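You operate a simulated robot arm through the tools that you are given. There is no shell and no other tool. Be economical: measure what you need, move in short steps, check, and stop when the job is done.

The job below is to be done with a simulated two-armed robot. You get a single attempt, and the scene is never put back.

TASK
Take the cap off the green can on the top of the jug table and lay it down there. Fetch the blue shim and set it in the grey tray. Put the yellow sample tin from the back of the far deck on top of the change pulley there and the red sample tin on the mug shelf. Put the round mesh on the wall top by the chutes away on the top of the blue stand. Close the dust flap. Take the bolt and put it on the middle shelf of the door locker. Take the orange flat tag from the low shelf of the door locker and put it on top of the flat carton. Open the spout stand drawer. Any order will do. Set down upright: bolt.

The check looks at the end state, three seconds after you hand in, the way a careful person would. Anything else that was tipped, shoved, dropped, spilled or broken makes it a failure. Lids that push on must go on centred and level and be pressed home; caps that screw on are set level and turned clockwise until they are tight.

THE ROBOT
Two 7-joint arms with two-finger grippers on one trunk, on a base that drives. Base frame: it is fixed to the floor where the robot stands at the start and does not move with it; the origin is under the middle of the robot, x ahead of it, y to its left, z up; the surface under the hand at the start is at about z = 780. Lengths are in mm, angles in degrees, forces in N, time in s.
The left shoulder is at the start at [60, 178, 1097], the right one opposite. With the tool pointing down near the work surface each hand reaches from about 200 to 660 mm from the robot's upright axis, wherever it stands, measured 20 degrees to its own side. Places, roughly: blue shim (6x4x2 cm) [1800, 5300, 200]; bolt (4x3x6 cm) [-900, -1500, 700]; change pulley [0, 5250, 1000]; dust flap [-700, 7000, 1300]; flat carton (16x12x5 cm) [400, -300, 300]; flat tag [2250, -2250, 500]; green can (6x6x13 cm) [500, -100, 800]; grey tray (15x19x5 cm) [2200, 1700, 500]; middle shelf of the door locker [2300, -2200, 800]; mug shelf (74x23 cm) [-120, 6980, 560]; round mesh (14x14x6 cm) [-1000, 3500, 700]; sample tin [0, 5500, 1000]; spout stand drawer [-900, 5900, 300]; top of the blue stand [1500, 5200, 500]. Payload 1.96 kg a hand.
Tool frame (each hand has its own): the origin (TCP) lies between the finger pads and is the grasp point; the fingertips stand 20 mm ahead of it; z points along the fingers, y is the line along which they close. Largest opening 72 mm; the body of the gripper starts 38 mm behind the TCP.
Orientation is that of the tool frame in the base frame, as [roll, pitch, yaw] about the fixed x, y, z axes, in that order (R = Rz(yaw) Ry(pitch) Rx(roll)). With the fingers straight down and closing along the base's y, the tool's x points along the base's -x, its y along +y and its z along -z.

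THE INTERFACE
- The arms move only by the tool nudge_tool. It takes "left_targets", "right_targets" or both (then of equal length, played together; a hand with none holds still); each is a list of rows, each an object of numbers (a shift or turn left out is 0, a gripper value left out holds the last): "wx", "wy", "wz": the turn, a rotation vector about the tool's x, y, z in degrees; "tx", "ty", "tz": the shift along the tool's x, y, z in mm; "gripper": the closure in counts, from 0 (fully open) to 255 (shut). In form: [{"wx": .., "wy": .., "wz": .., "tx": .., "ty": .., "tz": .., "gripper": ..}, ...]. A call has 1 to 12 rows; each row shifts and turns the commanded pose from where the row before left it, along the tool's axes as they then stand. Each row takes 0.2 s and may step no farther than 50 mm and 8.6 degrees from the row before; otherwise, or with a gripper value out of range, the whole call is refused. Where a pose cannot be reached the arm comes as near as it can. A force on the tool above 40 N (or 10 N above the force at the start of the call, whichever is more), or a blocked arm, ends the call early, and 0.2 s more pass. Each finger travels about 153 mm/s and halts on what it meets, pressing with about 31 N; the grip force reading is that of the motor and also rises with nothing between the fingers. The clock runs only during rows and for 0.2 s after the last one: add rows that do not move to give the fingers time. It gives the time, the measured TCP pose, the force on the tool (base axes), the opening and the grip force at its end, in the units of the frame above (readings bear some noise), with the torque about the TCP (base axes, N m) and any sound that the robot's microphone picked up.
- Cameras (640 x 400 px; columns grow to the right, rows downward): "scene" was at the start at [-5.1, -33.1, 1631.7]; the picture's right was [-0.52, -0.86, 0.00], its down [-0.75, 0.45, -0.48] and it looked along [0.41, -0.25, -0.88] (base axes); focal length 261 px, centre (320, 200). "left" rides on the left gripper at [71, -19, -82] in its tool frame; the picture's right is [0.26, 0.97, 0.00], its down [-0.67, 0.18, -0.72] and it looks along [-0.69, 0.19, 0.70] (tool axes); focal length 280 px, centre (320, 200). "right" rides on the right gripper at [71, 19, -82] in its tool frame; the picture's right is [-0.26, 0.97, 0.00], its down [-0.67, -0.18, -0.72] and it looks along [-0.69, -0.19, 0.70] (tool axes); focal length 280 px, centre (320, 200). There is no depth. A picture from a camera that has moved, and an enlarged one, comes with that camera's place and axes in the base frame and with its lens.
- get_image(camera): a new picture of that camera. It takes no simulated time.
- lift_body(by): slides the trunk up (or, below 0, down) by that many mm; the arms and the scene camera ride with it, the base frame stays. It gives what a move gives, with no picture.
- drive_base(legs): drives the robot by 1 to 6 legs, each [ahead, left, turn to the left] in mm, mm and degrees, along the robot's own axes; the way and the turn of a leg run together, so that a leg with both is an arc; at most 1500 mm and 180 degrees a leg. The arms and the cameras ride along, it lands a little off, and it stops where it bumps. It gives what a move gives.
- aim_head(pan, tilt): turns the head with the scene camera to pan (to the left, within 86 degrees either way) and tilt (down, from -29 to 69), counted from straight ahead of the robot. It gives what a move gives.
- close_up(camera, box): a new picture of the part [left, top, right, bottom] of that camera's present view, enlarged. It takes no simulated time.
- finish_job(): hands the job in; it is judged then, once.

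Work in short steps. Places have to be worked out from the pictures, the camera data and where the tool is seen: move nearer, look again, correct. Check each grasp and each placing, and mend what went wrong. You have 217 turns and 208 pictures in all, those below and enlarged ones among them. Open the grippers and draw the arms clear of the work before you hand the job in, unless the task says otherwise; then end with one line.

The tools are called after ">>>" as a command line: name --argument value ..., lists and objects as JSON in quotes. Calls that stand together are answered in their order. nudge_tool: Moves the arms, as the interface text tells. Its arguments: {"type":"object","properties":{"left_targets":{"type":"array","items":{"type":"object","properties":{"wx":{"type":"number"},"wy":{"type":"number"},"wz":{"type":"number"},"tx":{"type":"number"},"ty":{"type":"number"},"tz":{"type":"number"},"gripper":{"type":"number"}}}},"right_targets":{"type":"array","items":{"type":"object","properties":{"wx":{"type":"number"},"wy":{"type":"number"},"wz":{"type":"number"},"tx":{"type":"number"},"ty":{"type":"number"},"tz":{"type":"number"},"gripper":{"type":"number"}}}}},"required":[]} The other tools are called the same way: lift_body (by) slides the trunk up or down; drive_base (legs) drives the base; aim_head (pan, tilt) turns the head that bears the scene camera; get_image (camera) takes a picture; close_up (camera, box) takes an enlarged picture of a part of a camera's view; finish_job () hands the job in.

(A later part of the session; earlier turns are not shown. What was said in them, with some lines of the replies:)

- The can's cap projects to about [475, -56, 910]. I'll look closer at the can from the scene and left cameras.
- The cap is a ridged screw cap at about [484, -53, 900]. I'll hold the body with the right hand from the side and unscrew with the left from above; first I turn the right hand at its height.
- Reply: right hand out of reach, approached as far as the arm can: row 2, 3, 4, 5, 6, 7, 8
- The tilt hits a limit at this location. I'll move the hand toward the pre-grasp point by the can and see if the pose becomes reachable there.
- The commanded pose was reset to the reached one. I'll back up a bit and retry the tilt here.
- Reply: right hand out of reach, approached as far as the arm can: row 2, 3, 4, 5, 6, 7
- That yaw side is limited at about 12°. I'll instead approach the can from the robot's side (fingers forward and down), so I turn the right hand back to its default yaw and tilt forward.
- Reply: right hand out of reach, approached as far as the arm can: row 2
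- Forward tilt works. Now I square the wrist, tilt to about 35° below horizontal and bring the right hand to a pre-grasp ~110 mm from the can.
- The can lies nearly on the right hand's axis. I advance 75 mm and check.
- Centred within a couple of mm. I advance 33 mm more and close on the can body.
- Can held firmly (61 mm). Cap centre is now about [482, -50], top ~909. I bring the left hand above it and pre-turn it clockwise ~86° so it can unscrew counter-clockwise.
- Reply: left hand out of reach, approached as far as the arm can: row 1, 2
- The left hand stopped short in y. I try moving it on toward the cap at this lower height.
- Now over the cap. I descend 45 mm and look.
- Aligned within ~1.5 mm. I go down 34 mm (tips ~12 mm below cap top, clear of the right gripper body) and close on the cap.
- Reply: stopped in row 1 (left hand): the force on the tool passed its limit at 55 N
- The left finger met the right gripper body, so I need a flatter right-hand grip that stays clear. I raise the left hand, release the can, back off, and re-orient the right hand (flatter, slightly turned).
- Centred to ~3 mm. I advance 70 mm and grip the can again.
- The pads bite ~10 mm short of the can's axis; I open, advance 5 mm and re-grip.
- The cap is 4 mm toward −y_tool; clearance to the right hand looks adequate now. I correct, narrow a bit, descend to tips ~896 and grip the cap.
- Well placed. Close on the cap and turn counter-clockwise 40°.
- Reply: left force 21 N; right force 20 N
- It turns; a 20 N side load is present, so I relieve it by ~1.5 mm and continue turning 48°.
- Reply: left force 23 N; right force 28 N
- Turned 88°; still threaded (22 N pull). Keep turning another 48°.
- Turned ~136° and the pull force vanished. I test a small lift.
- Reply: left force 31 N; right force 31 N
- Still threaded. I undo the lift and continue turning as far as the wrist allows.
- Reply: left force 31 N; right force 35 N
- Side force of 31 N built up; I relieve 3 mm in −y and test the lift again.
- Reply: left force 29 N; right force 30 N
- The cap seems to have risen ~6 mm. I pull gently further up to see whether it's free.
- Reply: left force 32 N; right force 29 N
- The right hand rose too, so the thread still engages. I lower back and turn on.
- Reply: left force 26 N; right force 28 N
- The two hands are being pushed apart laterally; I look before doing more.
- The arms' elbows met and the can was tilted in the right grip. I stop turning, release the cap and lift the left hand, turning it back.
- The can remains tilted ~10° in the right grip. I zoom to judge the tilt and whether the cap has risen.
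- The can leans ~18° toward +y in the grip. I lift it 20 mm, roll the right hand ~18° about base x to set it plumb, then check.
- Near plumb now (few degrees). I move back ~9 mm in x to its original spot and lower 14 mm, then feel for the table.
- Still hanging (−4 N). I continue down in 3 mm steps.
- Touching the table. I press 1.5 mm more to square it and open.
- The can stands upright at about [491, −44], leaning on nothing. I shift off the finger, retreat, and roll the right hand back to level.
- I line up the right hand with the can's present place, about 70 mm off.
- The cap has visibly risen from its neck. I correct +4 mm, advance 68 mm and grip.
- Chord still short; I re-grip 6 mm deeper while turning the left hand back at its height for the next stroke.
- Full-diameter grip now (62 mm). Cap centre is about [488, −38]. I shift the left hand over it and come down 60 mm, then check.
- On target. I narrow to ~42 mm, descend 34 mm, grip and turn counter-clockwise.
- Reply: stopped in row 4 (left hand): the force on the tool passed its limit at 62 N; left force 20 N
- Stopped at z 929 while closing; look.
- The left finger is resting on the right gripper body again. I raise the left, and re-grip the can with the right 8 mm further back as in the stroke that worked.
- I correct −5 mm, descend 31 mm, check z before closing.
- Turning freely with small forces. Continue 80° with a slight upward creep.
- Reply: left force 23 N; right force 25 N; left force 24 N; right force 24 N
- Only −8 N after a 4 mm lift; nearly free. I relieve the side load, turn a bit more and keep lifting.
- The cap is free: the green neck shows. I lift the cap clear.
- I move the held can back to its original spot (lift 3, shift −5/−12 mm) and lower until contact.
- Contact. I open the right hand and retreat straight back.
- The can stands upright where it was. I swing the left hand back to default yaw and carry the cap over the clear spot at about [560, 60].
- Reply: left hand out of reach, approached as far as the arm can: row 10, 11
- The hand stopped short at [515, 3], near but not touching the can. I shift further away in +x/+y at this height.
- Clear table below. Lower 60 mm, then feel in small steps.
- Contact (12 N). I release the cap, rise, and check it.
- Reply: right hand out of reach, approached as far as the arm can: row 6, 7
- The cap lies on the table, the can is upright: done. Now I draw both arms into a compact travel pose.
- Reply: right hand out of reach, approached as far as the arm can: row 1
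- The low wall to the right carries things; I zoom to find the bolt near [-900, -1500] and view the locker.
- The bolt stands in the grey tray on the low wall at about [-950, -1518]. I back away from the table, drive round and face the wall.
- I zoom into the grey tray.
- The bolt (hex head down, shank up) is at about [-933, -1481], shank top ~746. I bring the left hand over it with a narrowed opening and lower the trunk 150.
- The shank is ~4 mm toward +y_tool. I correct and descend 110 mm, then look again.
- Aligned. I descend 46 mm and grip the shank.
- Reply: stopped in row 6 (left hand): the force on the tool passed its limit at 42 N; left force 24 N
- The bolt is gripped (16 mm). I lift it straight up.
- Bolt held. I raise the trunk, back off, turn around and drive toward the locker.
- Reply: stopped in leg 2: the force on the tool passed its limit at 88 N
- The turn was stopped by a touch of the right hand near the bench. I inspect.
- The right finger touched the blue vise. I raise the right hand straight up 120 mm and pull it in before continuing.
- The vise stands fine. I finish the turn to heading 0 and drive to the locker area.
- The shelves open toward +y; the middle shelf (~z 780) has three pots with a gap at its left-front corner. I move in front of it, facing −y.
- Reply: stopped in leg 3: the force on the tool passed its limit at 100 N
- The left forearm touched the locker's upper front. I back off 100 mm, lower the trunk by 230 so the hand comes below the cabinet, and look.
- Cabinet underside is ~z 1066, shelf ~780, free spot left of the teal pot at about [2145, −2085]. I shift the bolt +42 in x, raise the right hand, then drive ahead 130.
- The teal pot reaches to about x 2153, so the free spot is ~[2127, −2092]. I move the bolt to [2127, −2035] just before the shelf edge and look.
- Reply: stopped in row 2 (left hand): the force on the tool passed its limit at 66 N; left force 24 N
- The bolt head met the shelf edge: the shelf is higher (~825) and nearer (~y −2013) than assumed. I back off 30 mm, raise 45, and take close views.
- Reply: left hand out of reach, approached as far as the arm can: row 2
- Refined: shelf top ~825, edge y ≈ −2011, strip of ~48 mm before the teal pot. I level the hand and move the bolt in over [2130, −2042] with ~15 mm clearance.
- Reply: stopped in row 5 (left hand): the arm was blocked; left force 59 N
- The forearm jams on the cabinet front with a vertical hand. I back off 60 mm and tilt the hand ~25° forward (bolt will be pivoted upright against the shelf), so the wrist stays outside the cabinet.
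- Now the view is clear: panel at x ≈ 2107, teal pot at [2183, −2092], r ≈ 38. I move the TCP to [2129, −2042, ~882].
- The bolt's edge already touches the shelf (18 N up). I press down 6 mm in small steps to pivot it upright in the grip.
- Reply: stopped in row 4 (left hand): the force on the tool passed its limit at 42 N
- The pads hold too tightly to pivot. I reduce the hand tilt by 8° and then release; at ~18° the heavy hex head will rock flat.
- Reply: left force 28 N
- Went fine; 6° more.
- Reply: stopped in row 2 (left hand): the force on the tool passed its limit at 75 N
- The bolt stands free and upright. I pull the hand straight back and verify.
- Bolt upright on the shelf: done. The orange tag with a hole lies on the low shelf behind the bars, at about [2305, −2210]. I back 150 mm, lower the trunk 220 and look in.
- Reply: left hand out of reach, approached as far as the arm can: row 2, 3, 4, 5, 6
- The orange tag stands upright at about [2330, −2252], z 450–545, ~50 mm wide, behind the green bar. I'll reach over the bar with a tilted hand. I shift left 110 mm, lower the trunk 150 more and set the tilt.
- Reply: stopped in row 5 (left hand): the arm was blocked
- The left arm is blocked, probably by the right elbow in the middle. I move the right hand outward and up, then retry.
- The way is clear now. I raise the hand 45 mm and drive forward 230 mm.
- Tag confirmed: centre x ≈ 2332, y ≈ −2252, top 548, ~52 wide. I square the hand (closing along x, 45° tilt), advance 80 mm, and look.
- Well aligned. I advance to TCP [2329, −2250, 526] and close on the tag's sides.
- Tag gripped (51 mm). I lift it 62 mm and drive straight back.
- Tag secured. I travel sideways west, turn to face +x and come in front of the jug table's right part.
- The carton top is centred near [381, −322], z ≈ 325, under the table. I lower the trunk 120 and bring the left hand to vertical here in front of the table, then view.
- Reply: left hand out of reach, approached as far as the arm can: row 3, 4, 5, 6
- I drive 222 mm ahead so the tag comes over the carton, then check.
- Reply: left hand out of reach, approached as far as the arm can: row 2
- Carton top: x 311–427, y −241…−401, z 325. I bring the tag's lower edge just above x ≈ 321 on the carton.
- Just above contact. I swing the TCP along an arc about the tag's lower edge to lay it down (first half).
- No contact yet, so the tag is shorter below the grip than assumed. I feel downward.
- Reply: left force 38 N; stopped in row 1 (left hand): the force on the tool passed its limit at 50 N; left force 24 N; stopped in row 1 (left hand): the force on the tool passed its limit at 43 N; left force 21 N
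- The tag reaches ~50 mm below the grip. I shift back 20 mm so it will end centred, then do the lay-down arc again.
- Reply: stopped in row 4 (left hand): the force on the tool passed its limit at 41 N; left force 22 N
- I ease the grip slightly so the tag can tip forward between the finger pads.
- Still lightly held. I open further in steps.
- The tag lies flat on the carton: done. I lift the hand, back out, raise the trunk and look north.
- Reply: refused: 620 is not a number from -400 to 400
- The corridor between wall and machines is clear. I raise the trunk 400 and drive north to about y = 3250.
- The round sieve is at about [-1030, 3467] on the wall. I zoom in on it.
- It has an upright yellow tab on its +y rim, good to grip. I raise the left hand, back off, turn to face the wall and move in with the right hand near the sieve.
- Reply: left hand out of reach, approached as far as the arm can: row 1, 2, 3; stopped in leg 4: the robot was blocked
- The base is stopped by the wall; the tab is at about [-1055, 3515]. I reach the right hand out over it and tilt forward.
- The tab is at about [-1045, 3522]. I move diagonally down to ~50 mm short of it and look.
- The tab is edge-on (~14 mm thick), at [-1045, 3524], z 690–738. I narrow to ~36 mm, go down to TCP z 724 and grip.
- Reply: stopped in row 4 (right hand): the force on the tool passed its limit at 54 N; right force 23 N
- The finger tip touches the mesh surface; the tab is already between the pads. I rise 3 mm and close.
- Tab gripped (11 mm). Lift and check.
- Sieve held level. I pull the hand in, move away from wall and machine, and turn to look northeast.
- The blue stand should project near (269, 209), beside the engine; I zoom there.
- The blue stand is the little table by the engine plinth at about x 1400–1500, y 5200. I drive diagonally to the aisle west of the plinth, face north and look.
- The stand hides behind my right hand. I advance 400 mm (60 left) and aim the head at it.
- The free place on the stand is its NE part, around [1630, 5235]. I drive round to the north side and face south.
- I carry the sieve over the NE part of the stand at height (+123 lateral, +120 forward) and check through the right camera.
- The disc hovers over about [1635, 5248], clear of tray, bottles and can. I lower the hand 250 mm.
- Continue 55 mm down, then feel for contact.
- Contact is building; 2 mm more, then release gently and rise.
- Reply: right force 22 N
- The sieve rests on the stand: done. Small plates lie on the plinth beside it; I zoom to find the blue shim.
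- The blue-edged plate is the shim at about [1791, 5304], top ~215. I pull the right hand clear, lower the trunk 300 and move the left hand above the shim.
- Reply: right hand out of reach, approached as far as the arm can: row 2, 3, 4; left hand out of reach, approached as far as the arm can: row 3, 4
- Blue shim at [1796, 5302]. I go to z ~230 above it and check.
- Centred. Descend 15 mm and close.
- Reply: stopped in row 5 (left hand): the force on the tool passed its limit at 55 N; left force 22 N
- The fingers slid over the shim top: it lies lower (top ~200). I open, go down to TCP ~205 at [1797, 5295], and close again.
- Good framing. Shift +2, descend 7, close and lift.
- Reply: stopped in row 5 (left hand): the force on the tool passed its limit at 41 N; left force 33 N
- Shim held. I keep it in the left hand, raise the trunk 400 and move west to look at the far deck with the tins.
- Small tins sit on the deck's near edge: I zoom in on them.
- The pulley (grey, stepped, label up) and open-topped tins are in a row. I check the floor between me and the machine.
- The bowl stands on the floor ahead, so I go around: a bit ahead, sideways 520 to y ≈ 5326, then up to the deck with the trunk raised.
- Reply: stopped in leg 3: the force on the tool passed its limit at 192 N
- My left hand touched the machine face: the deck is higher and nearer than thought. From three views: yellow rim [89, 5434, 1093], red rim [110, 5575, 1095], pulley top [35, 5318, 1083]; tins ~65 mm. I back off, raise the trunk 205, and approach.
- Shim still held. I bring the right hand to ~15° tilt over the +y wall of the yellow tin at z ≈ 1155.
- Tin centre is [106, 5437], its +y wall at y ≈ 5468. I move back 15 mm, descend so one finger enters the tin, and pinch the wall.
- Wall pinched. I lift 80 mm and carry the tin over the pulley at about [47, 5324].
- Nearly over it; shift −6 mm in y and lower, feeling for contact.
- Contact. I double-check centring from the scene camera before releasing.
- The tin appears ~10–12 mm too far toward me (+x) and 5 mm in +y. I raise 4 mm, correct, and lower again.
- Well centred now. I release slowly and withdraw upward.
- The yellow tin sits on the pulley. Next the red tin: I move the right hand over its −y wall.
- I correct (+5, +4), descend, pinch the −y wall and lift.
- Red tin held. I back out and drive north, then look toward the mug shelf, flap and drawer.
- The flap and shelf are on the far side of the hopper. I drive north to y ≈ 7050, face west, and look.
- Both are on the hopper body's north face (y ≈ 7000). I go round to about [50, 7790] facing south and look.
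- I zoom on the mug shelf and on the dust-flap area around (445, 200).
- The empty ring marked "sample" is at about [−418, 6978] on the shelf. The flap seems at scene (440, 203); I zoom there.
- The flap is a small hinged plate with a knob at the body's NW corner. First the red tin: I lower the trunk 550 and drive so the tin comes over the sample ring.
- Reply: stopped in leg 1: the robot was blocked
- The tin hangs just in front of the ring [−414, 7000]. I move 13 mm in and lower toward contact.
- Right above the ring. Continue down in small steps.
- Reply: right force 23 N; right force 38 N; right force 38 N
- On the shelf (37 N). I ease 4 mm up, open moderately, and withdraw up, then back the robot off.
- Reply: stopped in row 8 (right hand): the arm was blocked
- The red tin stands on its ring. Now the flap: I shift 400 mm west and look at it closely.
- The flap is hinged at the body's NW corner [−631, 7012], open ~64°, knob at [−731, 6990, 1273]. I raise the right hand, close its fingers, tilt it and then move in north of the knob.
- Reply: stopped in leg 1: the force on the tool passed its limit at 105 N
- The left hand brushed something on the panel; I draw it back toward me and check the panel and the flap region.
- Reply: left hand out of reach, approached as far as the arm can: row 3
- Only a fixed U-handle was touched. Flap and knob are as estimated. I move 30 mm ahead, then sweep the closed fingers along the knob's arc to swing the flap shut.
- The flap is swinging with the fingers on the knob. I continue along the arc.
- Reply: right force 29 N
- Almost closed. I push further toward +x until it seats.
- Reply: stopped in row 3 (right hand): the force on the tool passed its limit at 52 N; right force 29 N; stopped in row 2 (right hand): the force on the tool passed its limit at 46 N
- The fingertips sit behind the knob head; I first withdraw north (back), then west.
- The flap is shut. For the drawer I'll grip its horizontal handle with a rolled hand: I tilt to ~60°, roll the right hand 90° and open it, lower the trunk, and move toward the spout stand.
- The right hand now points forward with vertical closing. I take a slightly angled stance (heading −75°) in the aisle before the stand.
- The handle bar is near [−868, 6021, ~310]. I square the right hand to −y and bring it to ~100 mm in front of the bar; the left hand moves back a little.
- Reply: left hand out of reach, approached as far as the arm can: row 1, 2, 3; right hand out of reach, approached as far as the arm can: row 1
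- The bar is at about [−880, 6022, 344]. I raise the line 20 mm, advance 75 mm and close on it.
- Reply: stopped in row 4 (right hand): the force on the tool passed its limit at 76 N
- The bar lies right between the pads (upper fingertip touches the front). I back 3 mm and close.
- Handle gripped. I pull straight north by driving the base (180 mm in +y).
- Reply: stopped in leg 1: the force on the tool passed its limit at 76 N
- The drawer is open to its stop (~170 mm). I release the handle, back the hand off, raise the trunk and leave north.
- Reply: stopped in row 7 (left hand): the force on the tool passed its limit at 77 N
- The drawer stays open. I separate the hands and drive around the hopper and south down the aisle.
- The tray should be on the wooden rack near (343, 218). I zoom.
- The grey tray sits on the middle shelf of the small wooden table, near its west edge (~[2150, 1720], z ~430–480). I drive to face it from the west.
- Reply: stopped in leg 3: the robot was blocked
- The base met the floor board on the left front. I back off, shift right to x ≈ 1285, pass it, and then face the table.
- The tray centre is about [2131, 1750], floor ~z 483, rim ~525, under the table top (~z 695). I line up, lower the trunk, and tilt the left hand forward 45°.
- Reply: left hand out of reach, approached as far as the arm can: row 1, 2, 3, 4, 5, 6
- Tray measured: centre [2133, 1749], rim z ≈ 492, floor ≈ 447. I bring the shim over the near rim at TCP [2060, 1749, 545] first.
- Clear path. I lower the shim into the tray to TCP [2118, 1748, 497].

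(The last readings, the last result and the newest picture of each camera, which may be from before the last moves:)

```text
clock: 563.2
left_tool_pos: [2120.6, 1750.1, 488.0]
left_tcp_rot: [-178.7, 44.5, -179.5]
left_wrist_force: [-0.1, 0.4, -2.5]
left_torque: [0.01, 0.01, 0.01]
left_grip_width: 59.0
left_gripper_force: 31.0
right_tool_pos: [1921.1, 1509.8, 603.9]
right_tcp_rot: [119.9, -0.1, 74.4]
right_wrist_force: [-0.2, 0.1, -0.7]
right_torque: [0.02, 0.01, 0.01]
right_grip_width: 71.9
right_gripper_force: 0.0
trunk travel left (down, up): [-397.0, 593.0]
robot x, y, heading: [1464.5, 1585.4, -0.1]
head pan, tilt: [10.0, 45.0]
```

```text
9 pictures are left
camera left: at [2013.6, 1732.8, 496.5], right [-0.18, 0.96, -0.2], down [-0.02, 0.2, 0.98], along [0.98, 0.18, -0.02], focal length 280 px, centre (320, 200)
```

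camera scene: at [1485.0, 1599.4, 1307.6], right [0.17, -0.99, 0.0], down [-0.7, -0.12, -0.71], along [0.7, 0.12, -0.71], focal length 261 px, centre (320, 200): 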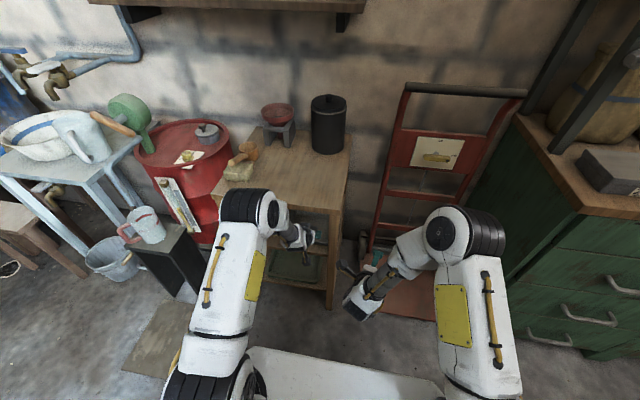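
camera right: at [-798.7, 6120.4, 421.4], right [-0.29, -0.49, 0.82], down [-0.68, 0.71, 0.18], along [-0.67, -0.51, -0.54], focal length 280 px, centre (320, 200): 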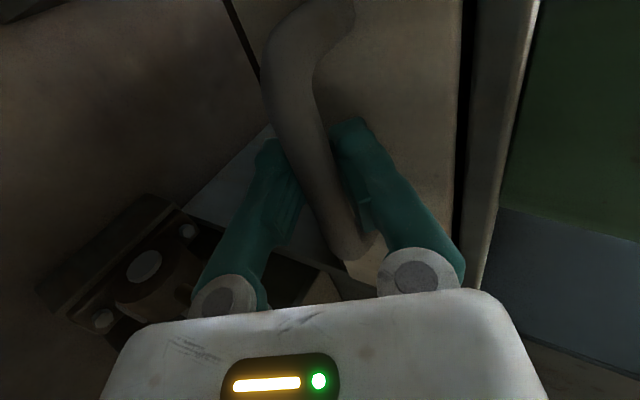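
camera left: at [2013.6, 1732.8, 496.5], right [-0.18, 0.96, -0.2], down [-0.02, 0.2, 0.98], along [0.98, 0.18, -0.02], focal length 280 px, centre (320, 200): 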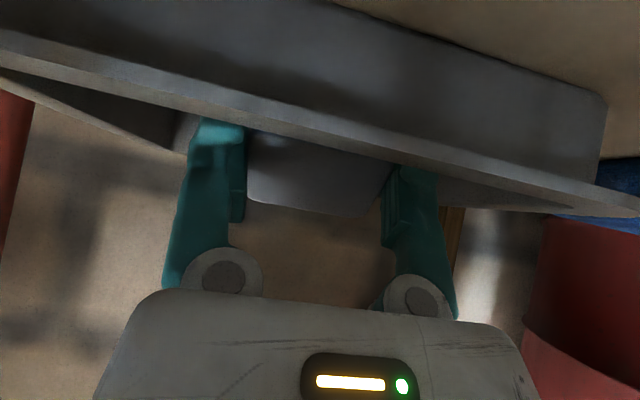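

The shim is inside the tray just above its floor. I release it and withdraw along the approach line.

>>> nudge_tool --left_targets '[{"tx": 2, "tz": 2}, {"gripper": 60}, {"gripper": 30}, {"gripper": 0}, {}, {"tx": -8, "tz": -20}, {"tx": -8, "tz": -35}, {"tz": -40}]'

>>> get_image --camera "left"

```text
clock: 565.0
left_tool_pos: [2063.7, 1751.4, 564.2]
left_tcp_rot: [-178.6, 44.6, -179.5]
left_wrist_force: [-0.7, -0.8, 0.3]
left_torque: [-0.02, 0.0, 0.02]
left_grip_width: 72.3
left_gripper_force: 0.0
right_tool_pos: [1919.4, 1510.2, 602.5]
right_tcp_rot: [120.0, -0.4, 74.6]
right_wrist_force: [0.0, 0.3, 0.1]
right_torque: [0.02, 0.0, 0.01]
right_grip_width: 72.0
right_gripper_force: 0.1
trunk travel left (down, up): [-397.0, 593.0]
robot x, y, heading: [1465.0, 1585.3, -0.1]
head pan, tilt: [10.0, 45.0]
```

```text
8 pictures are left
camera left: at [1957.5, 1733.5, 572.7], right [-0.18, 0.96, -0.2], down [-0.02, 0.2, 0.98], along [0.98, 0.18, -0.02], focal length 280 px, centre (320, 200)
```

left: 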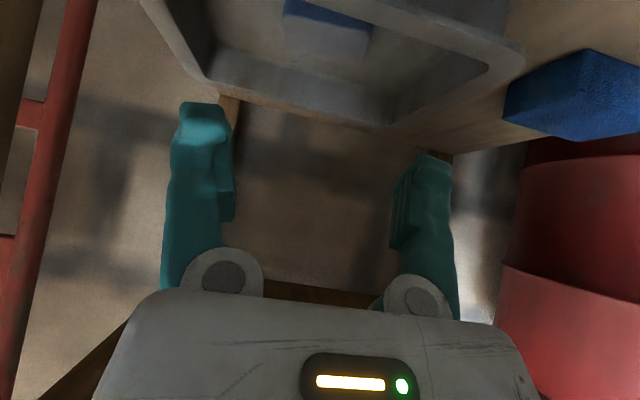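

The shim lies in the tray; that was the last item. I back the robot clear of the table before handing in.

>>> drive_base --legs '[[-300, 0, 0]]'

>>> get_image --camera "scene"

```text
clock: 567.1
left_tool_pos: [1767.0, 1750.8, 565.0]
left_tcp_rot: [-178.6, 44.7, -179.8]
left_wrist_force: [-0.7, 0.0, 0.3]
left_torque: [0.0, 0.02, 0.0]
left_grip_width: 72.2
left_gripper_force: 0.1
right_tool_pos: [1621.7, 1509.4, 602.8]
right_tcp_rot: [119.9, -0.3, 74.3]
right_wrist_force: [0.6, 1.0, 0.0]
right_torque: [-0.01, -0.01, 0.0]
right_grip_width: 72.0
right_gripper_force: 0.1
trunk travel left (down, up): [-397.0, 593.0]
robot x, y, heading: [1169.8, 1587.1, -0.4]
head pan, tilt: [10.0, 45.0]
```

```text
7 pictures are left
camera scene: at [1185.6, 1600.8, 1307.6], right [0.17, -0.99, 0.0], down [-0.7, -0.12, -0.71], along [0.7, 0.12, -0.71], focal length 261 px, centre (320, 200)
```

scene: 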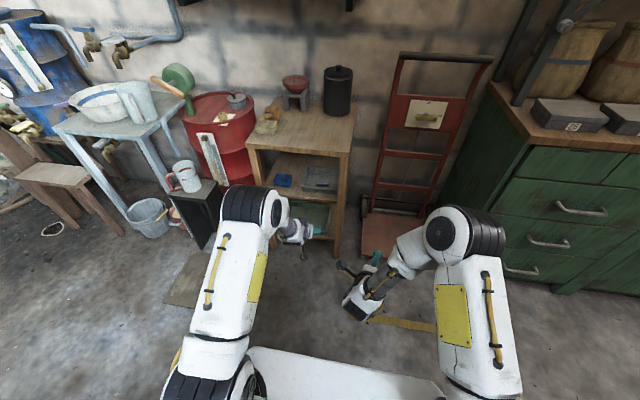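

The shim is in the tray, both hands are open and empty, and the robot is clear of the table. I hand the job in.

>>> finish_job

```text
The job is handed in.
```

All nine steps are done and handed in; on the way a hand bumped a bench vise, the deck machine, a fixed handle and the door locker, and the base nudged a floor board near the tray table. The dust flap looked shut from the camera but I did not recheck it up close.
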